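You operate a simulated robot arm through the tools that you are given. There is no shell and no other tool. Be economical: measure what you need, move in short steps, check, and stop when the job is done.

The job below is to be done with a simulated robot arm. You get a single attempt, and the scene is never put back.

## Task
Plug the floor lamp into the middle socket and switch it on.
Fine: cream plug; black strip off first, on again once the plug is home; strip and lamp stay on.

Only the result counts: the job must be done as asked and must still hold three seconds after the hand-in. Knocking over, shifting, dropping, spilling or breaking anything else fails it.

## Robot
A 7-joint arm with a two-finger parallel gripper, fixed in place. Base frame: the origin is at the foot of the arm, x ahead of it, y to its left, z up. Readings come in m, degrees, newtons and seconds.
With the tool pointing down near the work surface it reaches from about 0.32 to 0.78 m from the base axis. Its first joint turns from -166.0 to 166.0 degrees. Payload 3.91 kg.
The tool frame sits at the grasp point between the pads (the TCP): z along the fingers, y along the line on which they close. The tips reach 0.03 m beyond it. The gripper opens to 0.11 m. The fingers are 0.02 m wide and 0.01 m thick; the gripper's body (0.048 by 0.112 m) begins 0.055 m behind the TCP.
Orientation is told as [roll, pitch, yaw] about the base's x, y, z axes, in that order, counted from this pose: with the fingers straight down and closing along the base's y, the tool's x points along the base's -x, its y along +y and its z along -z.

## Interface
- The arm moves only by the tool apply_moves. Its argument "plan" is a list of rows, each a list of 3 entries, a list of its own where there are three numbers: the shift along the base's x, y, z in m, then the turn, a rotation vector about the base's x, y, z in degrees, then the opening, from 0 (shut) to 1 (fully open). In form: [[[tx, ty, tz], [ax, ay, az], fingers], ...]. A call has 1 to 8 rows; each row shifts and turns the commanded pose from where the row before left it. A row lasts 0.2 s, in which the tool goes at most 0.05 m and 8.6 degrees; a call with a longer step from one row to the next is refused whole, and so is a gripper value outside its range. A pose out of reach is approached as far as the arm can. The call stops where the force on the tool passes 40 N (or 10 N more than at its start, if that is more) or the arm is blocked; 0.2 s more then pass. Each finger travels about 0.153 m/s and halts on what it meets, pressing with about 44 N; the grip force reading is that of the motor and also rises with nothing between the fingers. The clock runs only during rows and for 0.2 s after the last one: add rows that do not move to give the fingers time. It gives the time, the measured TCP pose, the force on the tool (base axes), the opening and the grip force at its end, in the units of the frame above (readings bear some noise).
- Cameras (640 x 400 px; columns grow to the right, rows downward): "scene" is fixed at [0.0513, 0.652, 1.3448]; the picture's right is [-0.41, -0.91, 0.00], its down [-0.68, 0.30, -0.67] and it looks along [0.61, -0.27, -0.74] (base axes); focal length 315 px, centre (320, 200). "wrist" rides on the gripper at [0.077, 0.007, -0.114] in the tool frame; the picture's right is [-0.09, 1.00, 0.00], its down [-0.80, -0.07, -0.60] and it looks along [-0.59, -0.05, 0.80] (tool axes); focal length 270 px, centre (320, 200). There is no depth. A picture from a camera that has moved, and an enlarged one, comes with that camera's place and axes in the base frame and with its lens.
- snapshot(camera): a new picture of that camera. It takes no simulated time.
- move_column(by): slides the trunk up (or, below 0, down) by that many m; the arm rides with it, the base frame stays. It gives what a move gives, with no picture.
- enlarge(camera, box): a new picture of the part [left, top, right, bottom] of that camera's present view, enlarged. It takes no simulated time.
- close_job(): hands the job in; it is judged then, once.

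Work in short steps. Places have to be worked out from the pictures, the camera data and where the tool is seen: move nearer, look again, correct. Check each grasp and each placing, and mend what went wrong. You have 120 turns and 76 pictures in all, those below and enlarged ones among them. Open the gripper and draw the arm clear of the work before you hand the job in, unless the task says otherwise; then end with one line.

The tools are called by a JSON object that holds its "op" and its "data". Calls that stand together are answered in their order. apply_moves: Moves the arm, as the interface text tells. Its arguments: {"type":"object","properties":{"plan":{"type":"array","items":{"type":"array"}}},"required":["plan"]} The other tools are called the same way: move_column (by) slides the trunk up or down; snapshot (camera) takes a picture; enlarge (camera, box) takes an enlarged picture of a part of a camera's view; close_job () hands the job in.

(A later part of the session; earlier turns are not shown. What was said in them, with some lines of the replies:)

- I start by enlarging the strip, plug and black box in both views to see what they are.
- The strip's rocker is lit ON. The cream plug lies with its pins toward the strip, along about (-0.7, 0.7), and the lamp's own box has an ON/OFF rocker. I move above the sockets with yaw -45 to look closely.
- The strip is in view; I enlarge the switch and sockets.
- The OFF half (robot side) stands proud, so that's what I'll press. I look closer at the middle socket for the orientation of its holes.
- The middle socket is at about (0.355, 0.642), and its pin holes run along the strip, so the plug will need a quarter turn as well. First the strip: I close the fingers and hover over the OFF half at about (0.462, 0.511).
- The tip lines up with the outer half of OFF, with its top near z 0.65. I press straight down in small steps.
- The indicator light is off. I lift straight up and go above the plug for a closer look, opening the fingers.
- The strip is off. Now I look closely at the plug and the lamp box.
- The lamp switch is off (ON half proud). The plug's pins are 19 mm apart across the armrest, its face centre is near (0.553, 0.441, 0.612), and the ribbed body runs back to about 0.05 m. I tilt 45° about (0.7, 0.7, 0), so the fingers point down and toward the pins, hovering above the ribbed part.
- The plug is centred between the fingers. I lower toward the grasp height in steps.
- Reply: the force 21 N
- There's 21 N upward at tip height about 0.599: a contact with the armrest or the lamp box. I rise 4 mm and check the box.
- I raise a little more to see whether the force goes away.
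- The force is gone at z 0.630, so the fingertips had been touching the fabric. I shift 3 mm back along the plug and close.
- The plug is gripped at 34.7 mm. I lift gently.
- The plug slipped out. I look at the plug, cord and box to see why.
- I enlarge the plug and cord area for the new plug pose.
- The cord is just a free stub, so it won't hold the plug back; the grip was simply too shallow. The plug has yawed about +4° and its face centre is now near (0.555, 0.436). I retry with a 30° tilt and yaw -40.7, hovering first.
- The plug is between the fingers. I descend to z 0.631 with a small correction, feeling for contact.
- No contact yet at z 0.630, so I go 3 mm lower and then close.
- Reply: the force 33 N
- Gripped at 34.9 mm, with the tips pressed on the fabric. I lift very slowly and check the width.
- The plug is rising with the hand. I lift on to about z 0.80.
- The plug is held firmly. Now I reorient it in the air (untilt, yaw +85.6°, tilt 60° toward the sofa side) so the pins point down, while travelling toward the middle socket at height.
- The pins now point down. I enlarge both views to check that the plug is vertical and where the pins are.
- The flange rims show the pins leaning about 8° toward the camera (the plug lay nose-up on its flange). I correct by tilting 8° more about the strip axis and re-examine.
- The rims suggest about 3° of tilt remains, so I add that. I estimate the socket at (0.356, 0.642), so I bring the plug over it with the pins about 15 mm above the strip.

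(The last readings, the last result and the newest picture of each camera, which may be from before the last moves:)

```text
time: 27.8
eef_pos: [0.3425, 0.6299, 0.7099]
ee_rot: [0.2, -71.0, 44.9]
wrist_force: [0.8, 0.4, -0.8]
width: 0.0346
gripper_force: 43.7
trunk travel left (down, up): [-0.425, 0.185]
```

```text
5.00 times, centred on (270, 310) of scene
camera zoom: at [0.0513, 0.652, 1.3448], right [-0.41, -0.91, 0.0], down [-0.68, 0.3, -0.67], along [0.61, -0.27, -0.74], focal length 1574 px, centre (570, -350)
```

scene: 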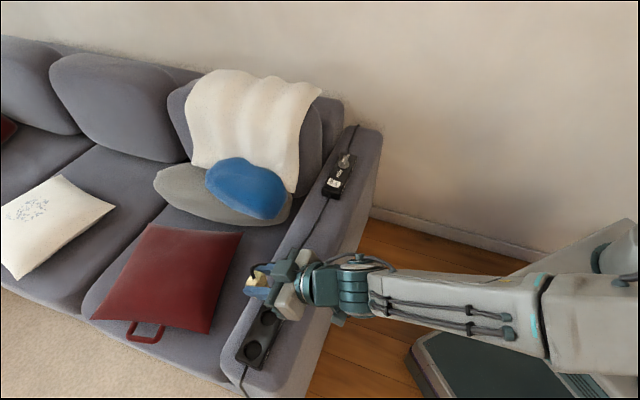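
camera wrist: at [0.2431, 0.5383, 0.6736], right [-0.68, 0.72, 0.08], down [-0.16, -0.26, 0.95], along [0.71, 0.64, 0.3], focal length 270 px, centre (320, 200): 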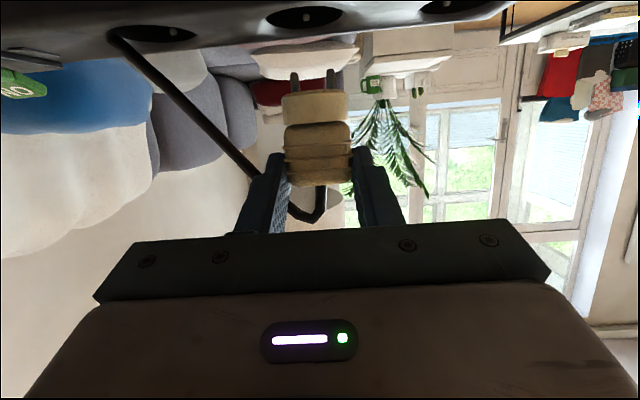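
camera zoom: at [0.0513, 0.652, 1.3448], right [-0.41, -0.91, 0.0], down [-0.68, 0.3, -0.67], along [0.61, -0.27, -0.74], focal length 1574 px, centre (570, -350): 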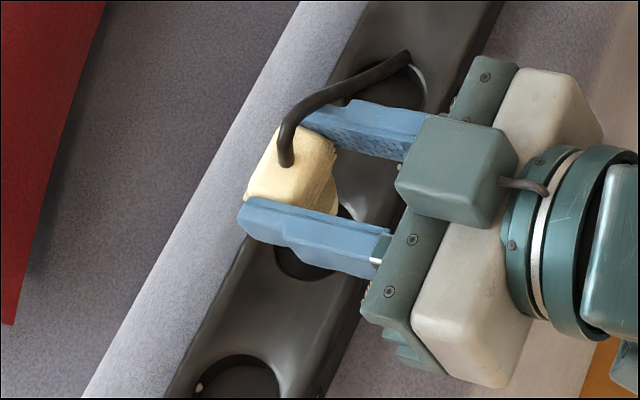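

The wrist view shows pins and socket together, and the scene view agrees with the expected rear position. I enlarge to check the alignment along the strip and the tilt.

{"op": "enlarge", "data": {"camera": "wrist", "box": [240, 0, 400, 100]}}

{"op": "enlarge", "data": {"camera": "scene", "box": [255, 290, 295, 330]}}

```text
4.00 times, centred on (320, 50) of wrist
camera zoom: at [0.2431, 0.5383, 0.6736], right [-0.68, 0.72, 0.08], down [-0.16, -0.26, 0.95], along [0.71, 0.64, 0.3], focal length 1081 px, centre (320, 800)
```

zoom: 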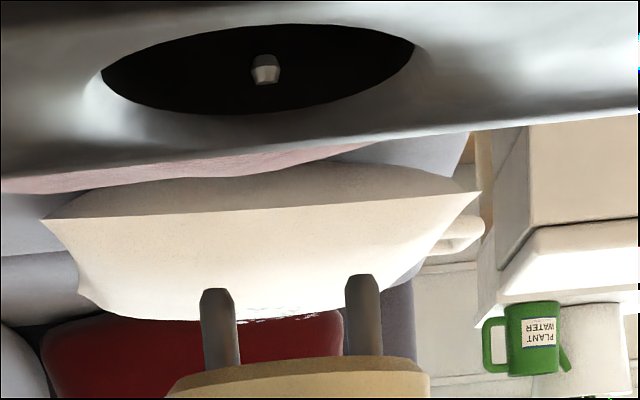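

```text
10.00 times, centred on (275, 310) of scene
camera zoom: at [0.0513, 0.652, 1.3448], right [-0.41, -0.91, 0.0], down [-0.68, 0.3, -0.67], along [0.61, -0.27, -0.74], focal length 3148 px, centre (770, -900)
```

zoom: 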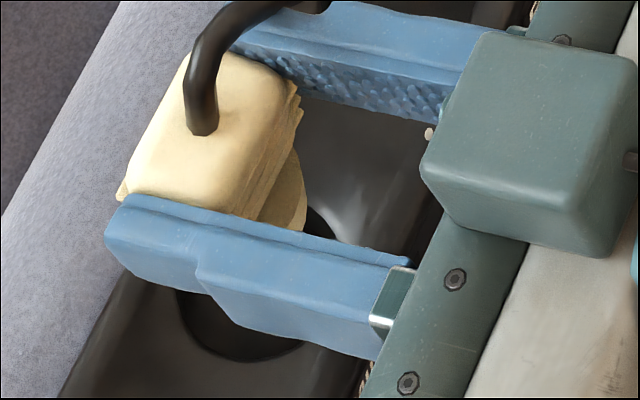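

The pins sit about 1.7 mm too far along the strip and perhaps 1 mm too far toward the sofa. The strip top is near z 0.628. I correct and lower to just above the recess floor.

{"op": "apply_moves", "data": {"plan": [[[0.0005, -0.0019, -0.01], [0, 0, 0], 0], [[0, 0, -0.01], [0, 0, 0], 0], [[0, 0, -0.006], [0, 0, 0], 0], [[0, 0, 0], [0, 0, 0], 0]]}}

{"op": "enlarge", "data": {"camera": "wrist", "box": [240, 0, 400, 100]}}

{"op": "enlarge", "data": {"camera": "scene", "box": [255, 290, 295, 330]}}

```text
time: 28.8
eef_pos: [0.3432, 0.6252, 0.684]
ee_rot: [0.1, -71.0, 44.8]
wrist_force: [-0.3, 0.3, 0.7]
width: 0.0346
gripper_force: 43.7
trunk travel left (down, up): [-0.425, 0.185]
```

```text
4.00 times, centred on (320, 50) of wrist
camera zoom: at [0.2432, 0.5359, 0.648], right [-0.68, 0.72, 0.08], down [-0.16, -0.26, 0.95], along [0.71, 0.64, 0.3], focal length 1081 px, centre (320, 800)
```

zoom: 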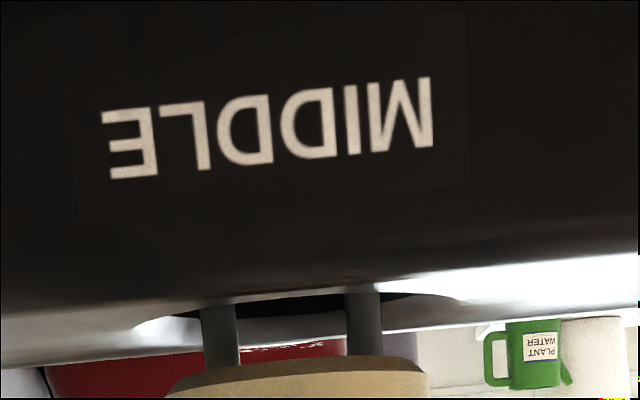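

```text
10.00 times, centred on (275, 310) of scene
camera zoom: at [0.0513, 0.652, 1.3448], right [-0.41, -0.91, 0.0], down [-0.68, 0.3, -0.67], along [0.61, -0.27, -0.74], focal length 3148 px, centre (770, -900)
```

zoom: 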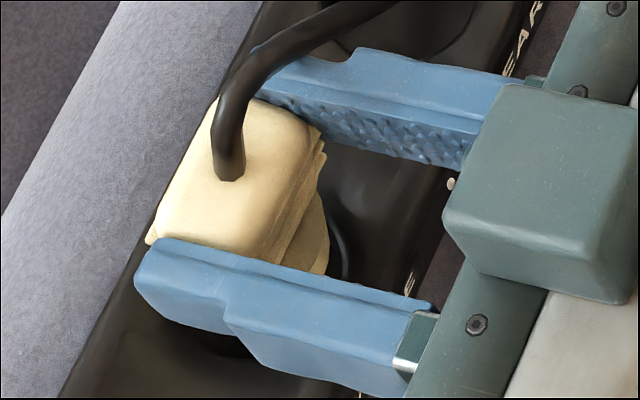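

The reading suggests the move went further than commanded in y. I enlarge around the pins and the socket rim to measure the offset properly.

{"op": "enlarge", "data": {"camera": "wrist", "box": [264, 60, 376, 100]}}

{"op": "apply_moves", "data": {"plan": [[[0, 0, 0], [0, 0, 0], 0]]}}

```text
5.71 times, centred on (320, 80) of wrist
camera zoom: at [0.2432, 0.5359, 0.648], right [-0.68, 0.72, 0.08], down [-0.16, -0.26, 0.95], along [0.71, 0.64, 0.3], focal length 1544 px, centre (320, 886)
```

zoom: 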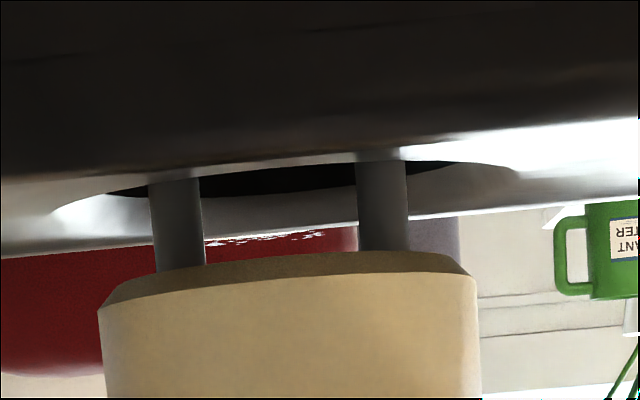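

```text
time: 29.2
eef_pos: [0.3419, 0.6259, 0.6837]
ee_rot: [0.1, -71.0, 44.9]
wrist_force: [-0.5, -0.2, -0.3]
width: 0.0348
gripper_force: 44.4
trunk travel left (down, up): [-0.425, 0.185]
```

The plug now needs about +0.8 mm along the strip. I apply that and go down in small steps, letting the force limit protect things.

{"op": "apply_moves", "data": {"plan": [[[-0.0006, 0.0006, -0.003], [0, 0, 0], 0], [[0, 0, -0.003], [0, 0, 0], 0], [[0, 0, -0.002], [0, 0, 0], 0], [[0, 0, -0.002], [0, 0, 0], 0], [[0, 0, 0], [0, 0, 0], 0]]}}

{"op": "enlarge", "data": {"camera": "wrist", "box": [264, 60, 376, 130]}}

{"op": "enlarge", "data": {"camera": "scene", "box": [255, 290, 295, 330]}}

```text
time: 30.4
eef_pos: [0.3417, 0.6261, 0.6737]
ee_rot: [0.0, -71.0, 44.9]
wrist_force: [-1.0, -0.5, 0.8]
width: 0.0345
gripper_force: 44.2
trunk travel left (down, up): [-0.425, 0.185]
```

```text
5.71 times, centred on (320, 95) of wrist
camera zoom: at [0.2422, 0.5363, 0.6375], right [-0.68, 0.72, 0.08], down [-0.16, -0.26, 0.95], along [0.71, 0.64, 0.3], focal length 1544 px, centre (320, 800)
```

zoom: 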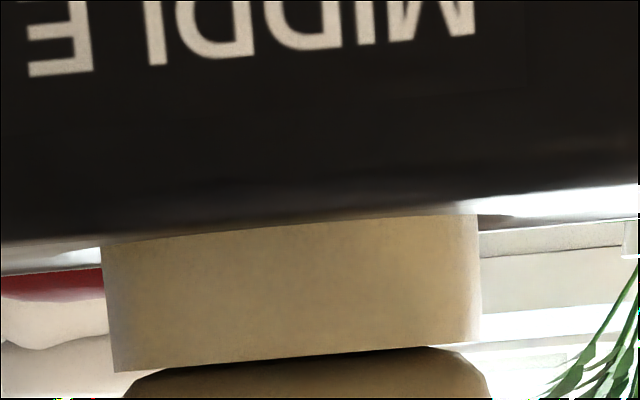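

```text
10.00 times, centred on (275, 310) of scene
camera zoom: at [0.0513, 0.652, 1.3448], right [-0.41, -0.91, 0.0], down [-0.68, 0.3, -0.67], along [0.61, -0.27, -0.74], focal length 3148 px, centre (770, -900)
```

zoom: 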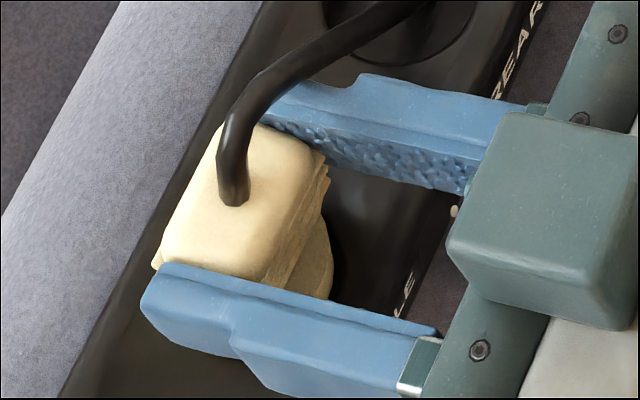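

No contact yet, and the plug face is at the rim. I continue down in 1.5–2 mm steps.

{"op": "apply_moves", "data": {"plan": [[[0, 0, -0.002], [0, 0, 0], 0], [[0, 0, -0.002], [0, 0, 0], 0], [[0, 0, -0.0015], [0, 0, 0], 0], [[0, 0, -0.0015], [0, 0, 0], 0], [[0, 0, 0], [0, 0, 0], 0]]}}

{"op": "enlarge", "data": {"camera": "scene", "box": [255, 290, 295, 330]}}

```text
time: 31.6
eef_pos: [0.341, 0.6254, 0.6667]
ee_rot: [0.3, -71.0, 44.9]
wrist_force: [-0.3, 0.0, 1.8]
width: 0.0345
gripper_force: 44.1
trunk travel left (down, up): [-0.425, 0.185]
```

```text
10.00 times, centred on (275, 310) of scene
camera zoom: at [0.0513, 0.652, 1.3448], right [-0.41, -0.91, 0.0], down [-0.68, 0.3, -0.67], along [0.61, -0.27, -0.74], focal length 3148 px, centre (770, -900)
```

zoom: 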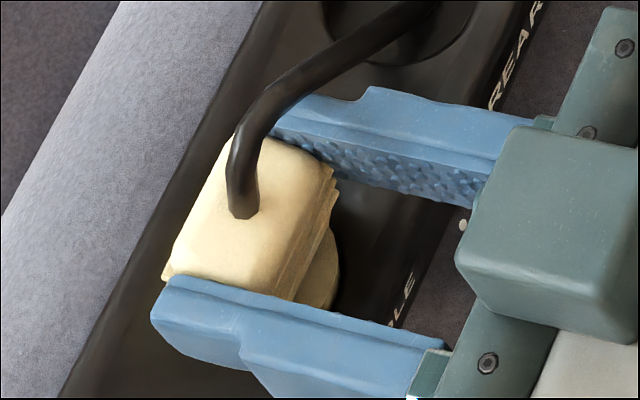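

Still free, with the flange entering the recess. I continue.

{"op": "apply_moves", "data": {"plan": [[[0, 0, -0.0015], [0, 0, 0], 0], [[0, 0, -0.0015], [0, 0, 0], 0], [[0, 0, -0.0015], [0, 0, 0], 0], [[0, 0, -0.0015], [0, 0, 0], 0], [[0, 0, 0], [0, 0, 0], 0]]}}

{"op": "enlarge", "data": {"camera": "wrist", "box": [264, 80, 376, 150]}}

{"op": "enlarge", "data": {"camera": "scene", "box": [255, 290, 295, 330]}}

```text
time: 32.8
eef_pos: [0.3411, 0.6276, 0.6626]
ee_rot: [0.3, -71.2, 44.7]
wrist_force: [0.9, -1.4, 11.8]
width: 0.0349
gripper_force: 43.6
trunk travel left (down, up): [-0.425, 0.185]
```

```text
5.71 times, centred on (320, 115) of wrist
camera zoom: at [0.2415, 0.536, 0.626], right [-0.68, 0.72, 0.09], down [-0.16, -0.27, 0.95], along [0.71, 0.64, 0.3], focal length 1544 px, centre (320, 686)
```

zoom: 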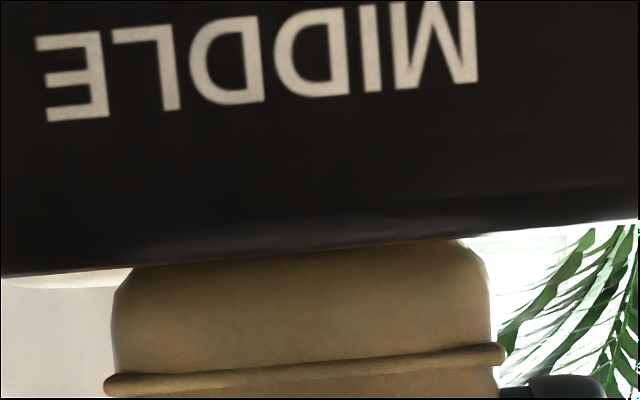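

```text
10.00 times, centred on (275, 310) of scene
camera zoom: at [0.0513, 0.652, 1.3448], right [-0.41, -0.91, 0.0], down [-0.68, 0.3, -0.67], along [0.61, -0.27, -0.74], focal length 3148 px, centre (770, -900)
```

zoom: 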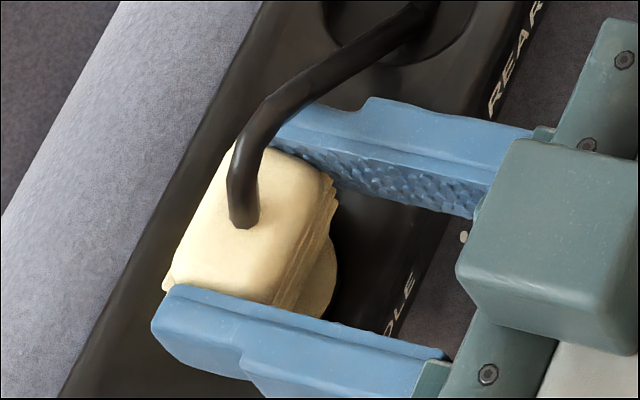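

The flange has vanished below the strip top and the force is 12 N, so it is nearly or fully seated. I press a little further to confirm it is home.

{"op": "apply_moves", "data": {"plan": [[[0, 0, -0.0015], [0, 0, 0], 0], [[0, 0, -0.0015], [0, 0, 0], 0], [[0, 0, -0.0015], [0, 0, 0], 0], [[0, 0, -0.0015], [0, 0, 0], 0], [[0, 0, 0], [0, 0, 0], 0]]}}

{"op": "enlarge", "data": {"camera": "scene", "box": [255, 290, 295, 330]}}

```text
time: 34.0
eef_pos: [0.3413, 0.6261, 0.66]
ee_rot: [0.6, -71.8, 44.4]
wrist_force: [-3.3, 1.2, 36.1]
width: 0.0347
gripper_force: 44.3
trunk travel left (down, up): [-0.425, 0.185]
```

```text
10.00 times, centred on (275, 310) of scene
camera zoom: at [0.0513, 0.652, 1.3448], right [-0.41, -0.91, 0.0], down [-0.68, 0.3, -0.67], along [0.61, -0.27, -0.74], focal length 3148 px, centre (770, -900)
```

zoom: 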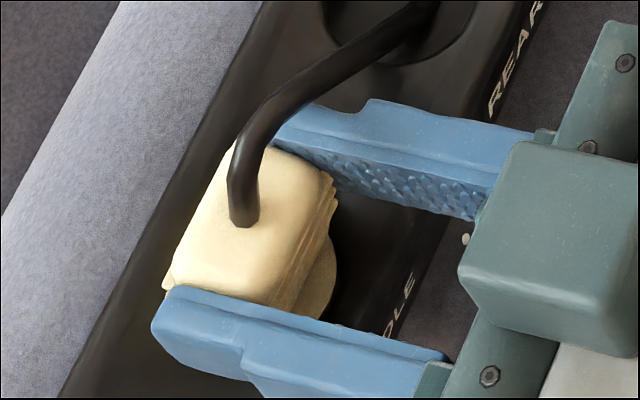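

Firm resistance (36 N) with no further travel; by height the face is on the recess floor, about 49 mm below the hover as expected. I relax the push, open, and back out along the finger direction.

{"op": "apply_moves", "data": {"plan": [[[0, 0, 0.003], [0, 0, 0], 0], [[0, 0, 0.002], [0, 0, 0], 0], [[0, 0, 0], [0, 0, 0], 0.5], [[0, 0, 0], [0, 0, 0], 0.6], [[0, 0, 0], [0, 0, 0], 0.6]]}}

{"op": "enlarge", "data": {"camera": "scene", "box": [255, 290, 295, 330]}}

```text
time: 35.2
eef_pos: [0.3405, 0.6252, 0.6593]
ee_rot: [0.2, -70.9, 44.9]
wrist_force: [0.2, -0.7, -1.1]
width: 0.0661
gripper_force: 0.0
trunk travel left (down, up): [-0.425, 0.185]
```

```text
10.00 times, centred on (275, 310) of scene
camera zoom: at [0.0513, 0.652, 1.3448], right [-0.41, -0.91, 0.0], down [-0.68, 0.3, -0.67], along [0.61, -0.27, -0.74], focal length 3148 px, centre (770, -900)
```

zoom: 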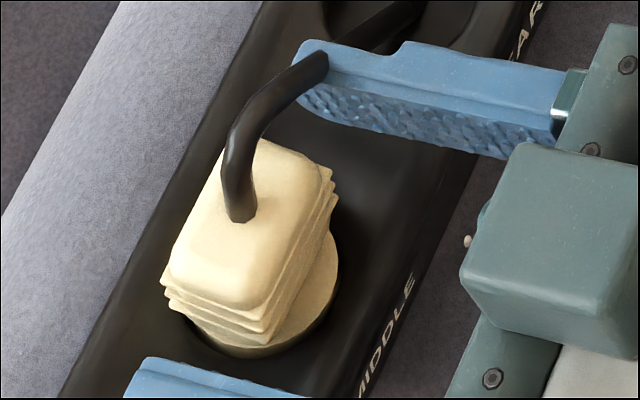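

The plug stands upright in the middle socket. I back the fingers out along their axis and then up.

{"op": "apply_moves", "data": {"plan": [[[-0.02, -0.02, 0.01], [0, 0, 0], 0.6], [[-0.028, -0.028, 0.014], [0, 0, 0], 0.6], [[-0.028, -0.028, 0.014], [0, 0, 0], 0.6], [[0, 0, 0.045], [0, 0, 0], 0.6], [[0, 0, 0.045], [0, 0, 0], 0.4], [[0, 0, 0.045], [0, 0, 0], 0.2]]}}

{"op": "snapshot", "data": {"camera": "scene"}}

{"op": "enlarge", "data": {"camera": "scene", "box": [245, 280, 309, 340]}}

```text
time: 36.6
eef_pos: [0.2643, 0.5506, 0.8307]
ee_rot: [0.0, -71.1, 45.0]
wrist_force: [0.1, -0.2, -0.2]
width: 0.022
gripper_force: 0.0
trunk travel left (down, up): [-0.425, 0.185]
```

```text
20 pictures are left
```

scene: 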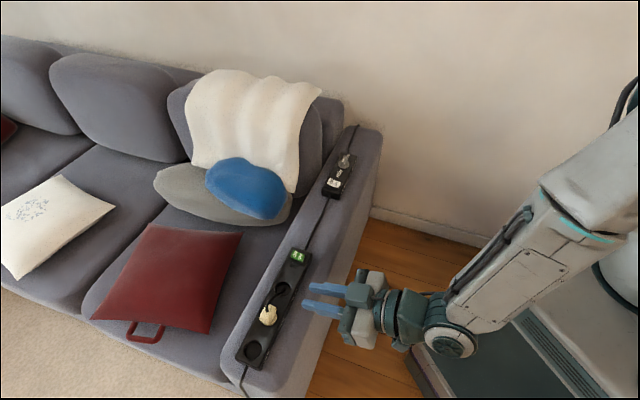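

```text
6.67 times, centred on (277, 310) of scene
camera zoom: at [0.0513, 0.652, 1.3448], right [-0.41, -0.91, 0.0], down [-0.68, 0.3, -0.67], along [0.61, -0.27, -0.74], focal length 2099 px, centre (607, -533)
```

zoom: 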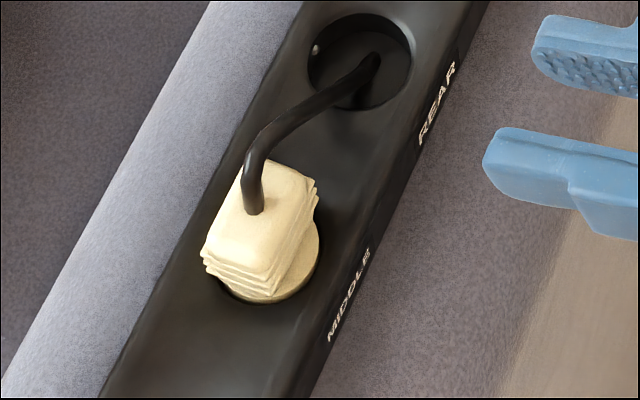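

The plug stays put and upright. I return the tool to vertical (yaw +45) and fly, fingers closed, to above the strip's ON half at about (0.4785, 0.530).

{"op": "apply_moves", "data": {"plan": [[[0.0238, -0.0023, 0], [-5.58, 5.58, 0], 0], [[0.0238, -0.0023, 0], [-5.58, 5.58, 0], 0], [[0.0238, -0.0023, 0], [-5.58, 5.58, 0], 0], [[0.0238, -0.0023, 0], [-5.58, 5.58, 0], 0], [[0.0238, -0.0023, 0], [-5.58, 5.58, 0], 0], [[0.0238, -0.0023, 0], [-5.58, 5.58, 0], 0], [[0.0238, -0.0023, 0], [-5.58, 5.58, 0], 0], [[0.0238, -0.0023, 0], [-5.58, 5.58, 0], 0]]}}

{"op": "apply_moves", "data": {"plan": [[[0.0238, -0.0023, -0.03], [-5.58, 5.58, 0], 0], [[0, 0, -0.04], [0, 0, 0], 0], [[0, 0, -0.035], [0, 0, 0], 0], [[0, 0, 0], [0, 0, 0], 0]]}}

{"op": "enlarge", "data": {"camera": "wrist", "box": [220, 80, 412, 200]}}

{"op": "enlarge", "data": {"camera": "scene", "box": [250, 215, 346, 275]}}

```text
time: 38.4
eef_pos: [0.4584, 0.5335, 0.833]
ee_rot: [0.1, -7.7, 44.8]
wrist_force: [0.1, -0.2, 0.0]
width: 0.0001
gripper_force: 37.4
trunk travel left (down, up): [-0.425, 0.185]
```

```text
time: 39.4
eef_pos: [0.4795, 0.5262, 0.7249]
ee_rot: [0.1, 0.1, 44.9]
wrist_force: [0.9, 0.0, 0.3]
width: 0.0
gripper_force: 38.4
trunk travel left (down, up): [-0.425, 0.185]
```

```text
3.33 times, centred on (316, 140) of wrist
camera zoom: at [0.4197, 0.4763, 0.8386], right [-0.64, 0.77, 0.0], down [0.62, 0.52, 0.59], along [0.45, 0.38, -0.8], focal length 901 px, centre (333, 400)
```

zoom: 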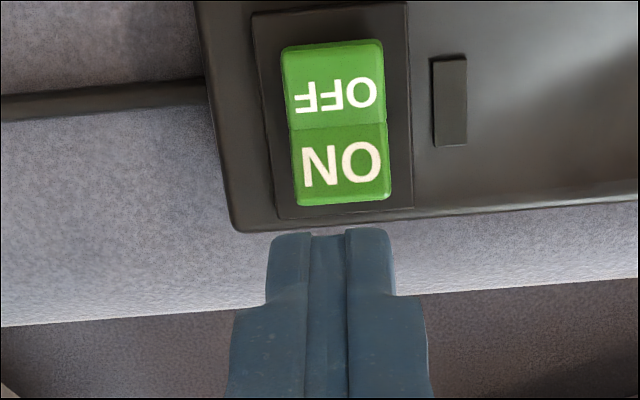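

```text
6.67 times, centred on (298, 245) of scene
camera zoom: at [0.0513, 0.652, 1.3448], right [-0.41, -0.91, 0.0], down [-0.68, 0.3, -0.67], along [0.61, -0.27, -0.74], focal length 2099 px, centre (467, -100)
```

zoom: 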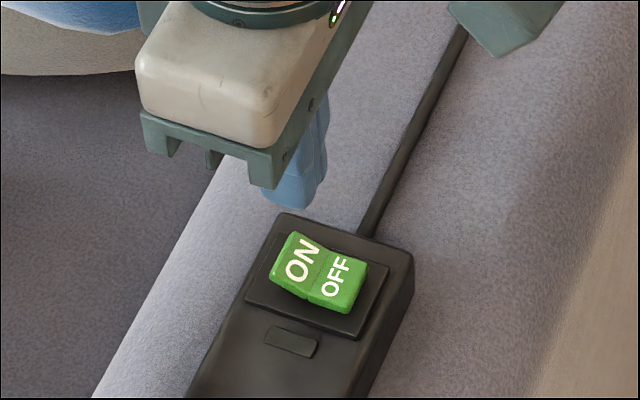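

The tip would land near the middle of ON. I nudge 4 mm outward and 2 mm along the strip, then press down.

{"op": "apply_moves", "data": {"plan": [[[0.0014, 0.0042, -0.025], [0, 0, 0], 0], [[0, 0, -0.014], [0, 0, 0], 0], [[0, 0, -0.004], [0, 0, 0], 0], [[0, 0, -0.003], [0, 0, 0], 0], [[0, 0, -0.003], [0, 0, 0], 0], [[0, 0, -0.003], [0, 0, 0], 0]]}}

{"op": "enlarge", "data": {"camera": "scene", "box": [250, 215, 346, 275]}}

```text
time: 40.8
eef_pos: [0.4816, 0.5332, 0.6751]
ee_rot: [0.0, 0.1, 44.9]
wrist_force: [1.0, -0.5, -0.7]
width: 0.0001
gripper_force: 37.9
trunk travel left (down, up): [-0.425, 0.185]
```

```text
6.67 times, centred on (298, 245) of scene
camera zoom: at [0.0513, 0.652, 1.3448], right [-0.41, -0.91, 0.0], down [-0.68, 0.3, -0.67], along [0.61, -0.27, -0.74], focal length 2099 px, centre (467, -100)
```

zoom: 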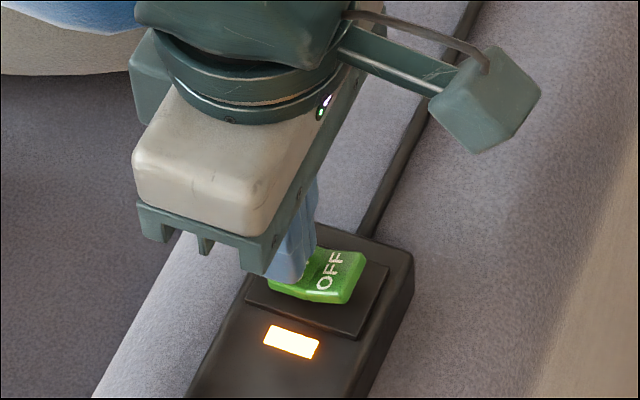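

The strip's light is on again. I lift and fly over the lamp box's rocker, near (0.682, 0.326), to look.

{"op": "apply_moves", "data": {"plan": [[[0, 0, 0.045], [0, 0, 0], 0], [[0, 0, 0.045], [0, 0, 0], 0], [[0, 0, 0.03], [0, 0, 0], 0], [[0.0286, -0.0297, 0], [0, 0, 0], 0], [[0.0286, -0.0297, 0], [0, 0, 0], 0], [[0.0286, -0.0297, 0], [0, 0, 0], 0], [[0.0286, -0.0297, 0], [0, 0, 0], 0], [[0.0286, -0.0297, 0], [0, 0, 0], 0]]}}

{"op": "apply_moves", "data": {"plan": [[[0.0286, -0.0297, 0], [0, 0, 0], 0], [[0.0286, -0.0297, 0], [0, 0, 0], 0], [[0, 0, -0.04], [0, 0, 0], 0], [[0, 0, 0], [0, 0, 0], 0]]}}

{"op": "snapshot", "data": {"camera": "wrist"}}

```text
time: 42.6
eef_pos: [0.6275, 0.382, 0.7949]
ee_rot: [0.0, 0.1, 45.0]
wrist_force: [-0.3, -0.1, -0.1]
width: 0.0
gripper_force: 37.4
trunk travel left (down, up): [-0.425, 0.185]
```

```text
time: 43.6
eef_pos: [0.683, 0.3242, 0.7575]
ee_rot: [0.1, 0.1, 45.0]
wrist_force: [-0.5, -0.5, -0.5]
width: 0.0
gripper_force: 38.6
trunk travel left (down, up): [-0.425, 0.185]
```

```text
15 pictures are left
camera wrist: at [0.6243, 0.2742, 0.8725], right [-0.64, 0.77, 0.0], down [0.62, 0.52, 0.59], along [0.45, 0.38, -0.8], focal length 270 px, centre (320, 200)
```

wrist: 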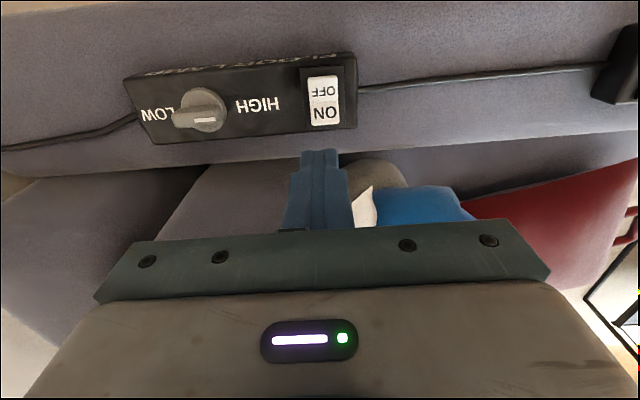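

The lamp box rocker is just about under the tip (ON half near z 0.643, 4 mm off along the strip axis). I adjust and descend to a close hover.

{"op": "apply_moves", "data": {"plan": [[[0.0001, 0.0055, -0.02], [0, 0, 0], 0], [[0, 0, -0.02], [0, 0, 0], 0], [[0, 0, 0], [0, 0, 0], 0]]}}

{"op": "enlarge", "data": {"camera": "wrist", "box": [220, 80, 412, 200]}}

```text
time: 44.4
eef_pos: [0.6832, 0.3304, 0.7169]
ee_rot: [0.0, -0.1, 45.1]
wrist_force: [-0.1, 0.0, -0.8]
width: 0.0001
gripper_force: 38.1
trunk travel left (down, up): [-0.425, 0.185]
```

```text
3.33 times, centred on (316, 140) of wrist
camera zoom: at [0.6241, 0.2799, 0.8319], right [-0.64, 0.77, 0.0], down [0.62, 0.52, 0.59], along [0.46, 0.38, -0.8], focal length 901 px, centre (333, 400)
```

zoom: 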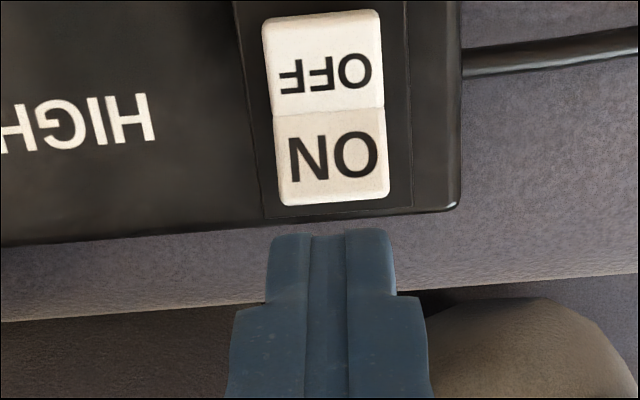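

The landing point is the outer part of ON. I press down.

{"op": "apply_moves", "data": {"plan": [[[0, 0, -0.02], [0, 0, 0], 0], [[0, 0, -0.012], [0, 0, 0], 0], [[0, 0, -0.004], [0, 0, 0], 0], [[0, 0, -0.003], [0, 0, 0], 0], [[0, 0, -0.003], [0, 0, 0], 0], [[0, 0, -0.002], [0, 0, 0], 0]]}}

{"op": "snapshot", "data": {"camera": "scene"}}

```text
time: 45.8
eef_pos: [0.6814, 0.3301, 0.6738]
ee_rot: [0.0, -0.2, 45.0]
wrist_force: [-2.0, -1.6, 11.9]
width: 0.0004
gripper_force: 37.6
trunk travel left (down, up): [-0.425, 0.185]
```

```text
13 pictures are left
```

scene: 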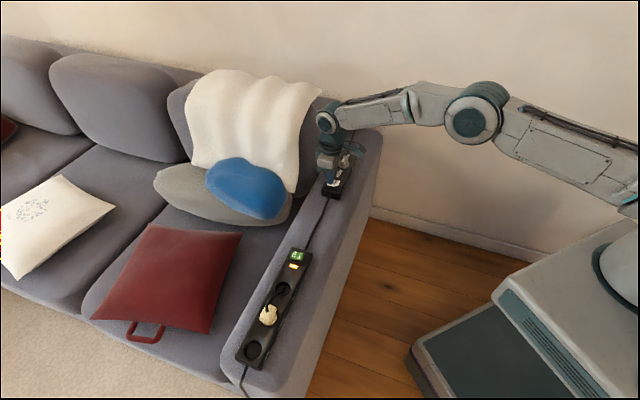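

I lift clear and check the lamp rocker's state, the strip and the plug.

{"op": "apply_moves", "data": {"plan": [[[0, 0, 0.03], [0, 0, 0], 0], [[0, 0, 0.04], [0, 0, 0], 0], [[0, 0, 0.04], [0, 0, 0], 0], [[-0.02, -0.02, 0.02], [0, 0, 0], 0]]}}

{"op": "snapshot", "data": {"camera": "wrist"}}

{"op": "enlarge", "data": {"camera": "scene", "box": [230, 235, 330, 375]}}

```text
time: 46.8
eef_pos: [0.6589, 0.3104, 0.801]
ee_rot: [0.0, 0.0, 44.8]
wrist_force: [0.3, 0.1, 0.0]
width: 0.0
gripper_force: 37.4
trunk travel left (down, up): [-0.425, 0.185]
```

```text
12 pictures are left
camera wrist: at [0.6014, 0.261, 0.9143], right [-0.64, 0.77, 0.0], down [0.62, 0.52, 0.59], along [0.46, 0.38, -0.8], focal length 270 px, centre (320, 200)
```

wrist: 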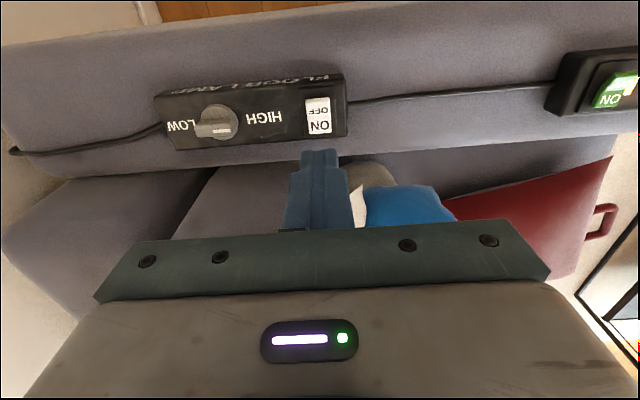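

```text
2.86 times, centred on (280, 305) of scene
camera zoom: at [0.0513, 0.652, 1.3448], right [-0.41, -0.91, 0.0], down [-0.68, 0.3, -0.67], along [0.61, -0.27, -0.74], focal length 900 px, centre (434, -100)
```

zoom: 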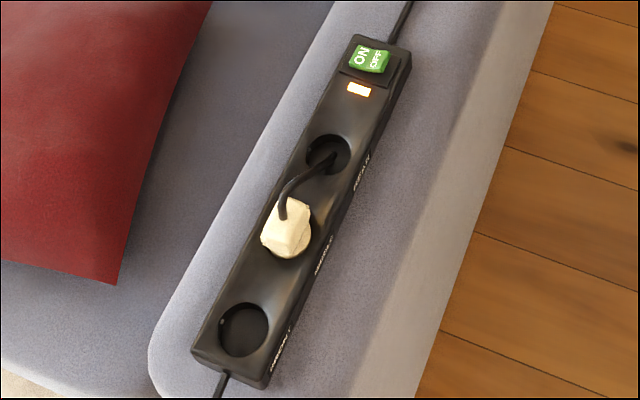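

The strip is on and the plug is in. I zoom on the lamp rocker.

{"op": "enlarge", "data": {"camera": "wrist", "box": [280, 80, 360, 140]}}

{"op": "enlarge", "data": {"camera": "scene", "box": [255, 285, 305, 340]}}

```text
6.67 times, centred on (320, 110) of wrist
camera zoom: at [0.6014, 0.261, 0.9143], right [-0.64, 0.77, 0.0], down [0.62, 0.52, 0.59], along [0.46, 0.38, -0.8], focal length 1802 px, centre (320, 800)
```

zoom: 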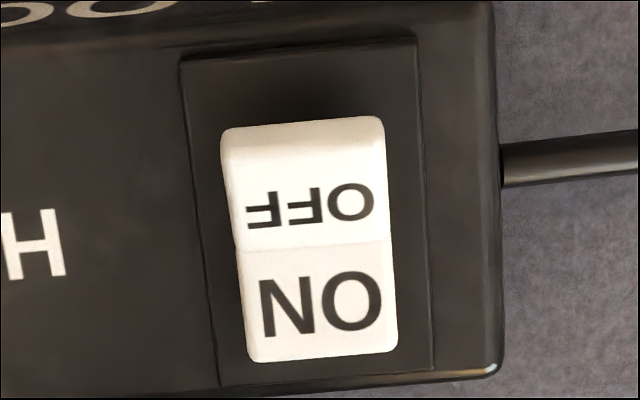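

```text
7.27 times, centred on (280, 312) of scene
camera zoom: at [0.0513, 0.652, 1.3448], right [-0.41, -0.91, 0.0], down [-0.68, 0.3, -0.67], along [0.61, -0.27, -0.74], focal length 2290 px, centre (611, -618)
```

zoom: 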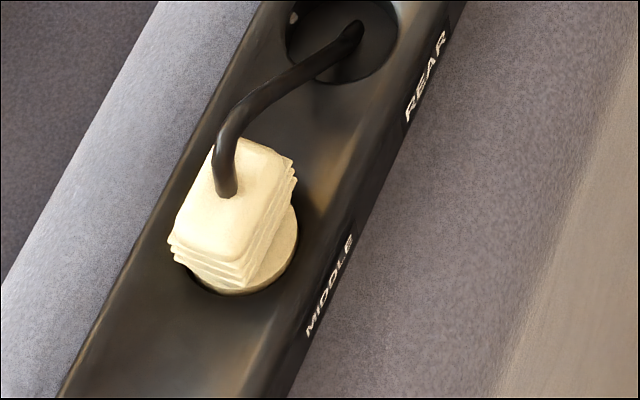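

The lamp rocker is ON, and there is a warm glow on the strip that wasn't there before, so the lamp is lit. I open the gripper and draw the arm clear.

{"op": "apply_moves", "data": {"plan": [[[-0.03, -0.02, 0.03], [0, 0, 0], 0.5], [[-0.03, -0.02, 0.03], [0, 0, 0], 1], [[-0.03, -0.02, 0.03], [0, 0, 0], 1], [[-0.03, -0.02, 0.02], [0, 0, 0], 1], [[-0.03, -0.02, 0], [0, 0, 0], 1], [[0, 0, 0], [0, 0, 0], 1], [[0, 0, 0], [0, 0, 0], 1]]}}

{"op": "snapshot", "data": {"camera": "scene"}}

```text
time: 48.4
eef_pos: [0.512, 0.2135, 0.9128]
ee_rot: [0.1, 0.1, 45.0]
wrist_force: [0.6, 0.8, 0.1]
width: 0.11
gripper_force: 0.0
trunk travel left (down, up): [-0.425, 0.185]
```

```text
8 pictures are left
```

scene: 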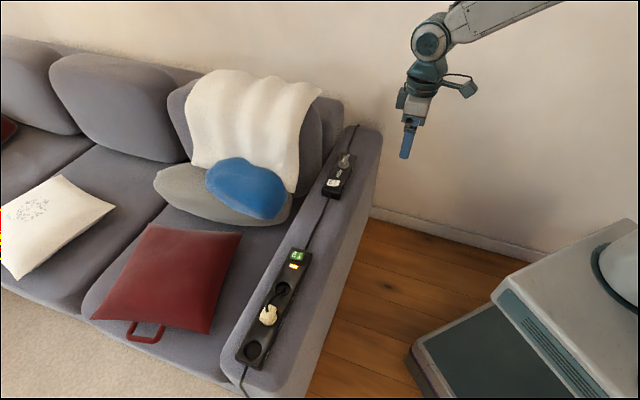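

The plug is seated, the strip's light and the lamp rocker are both on, the box and strip are where they were, and the arm is clear. I hand in.

{"op": "close_job", "data": {}}

```text
The job is handed in.
```

The floor lamp's cream plug is in the middle socket. I switched the strip off first and on again once the plug was home, and the strip and lamp are both on.
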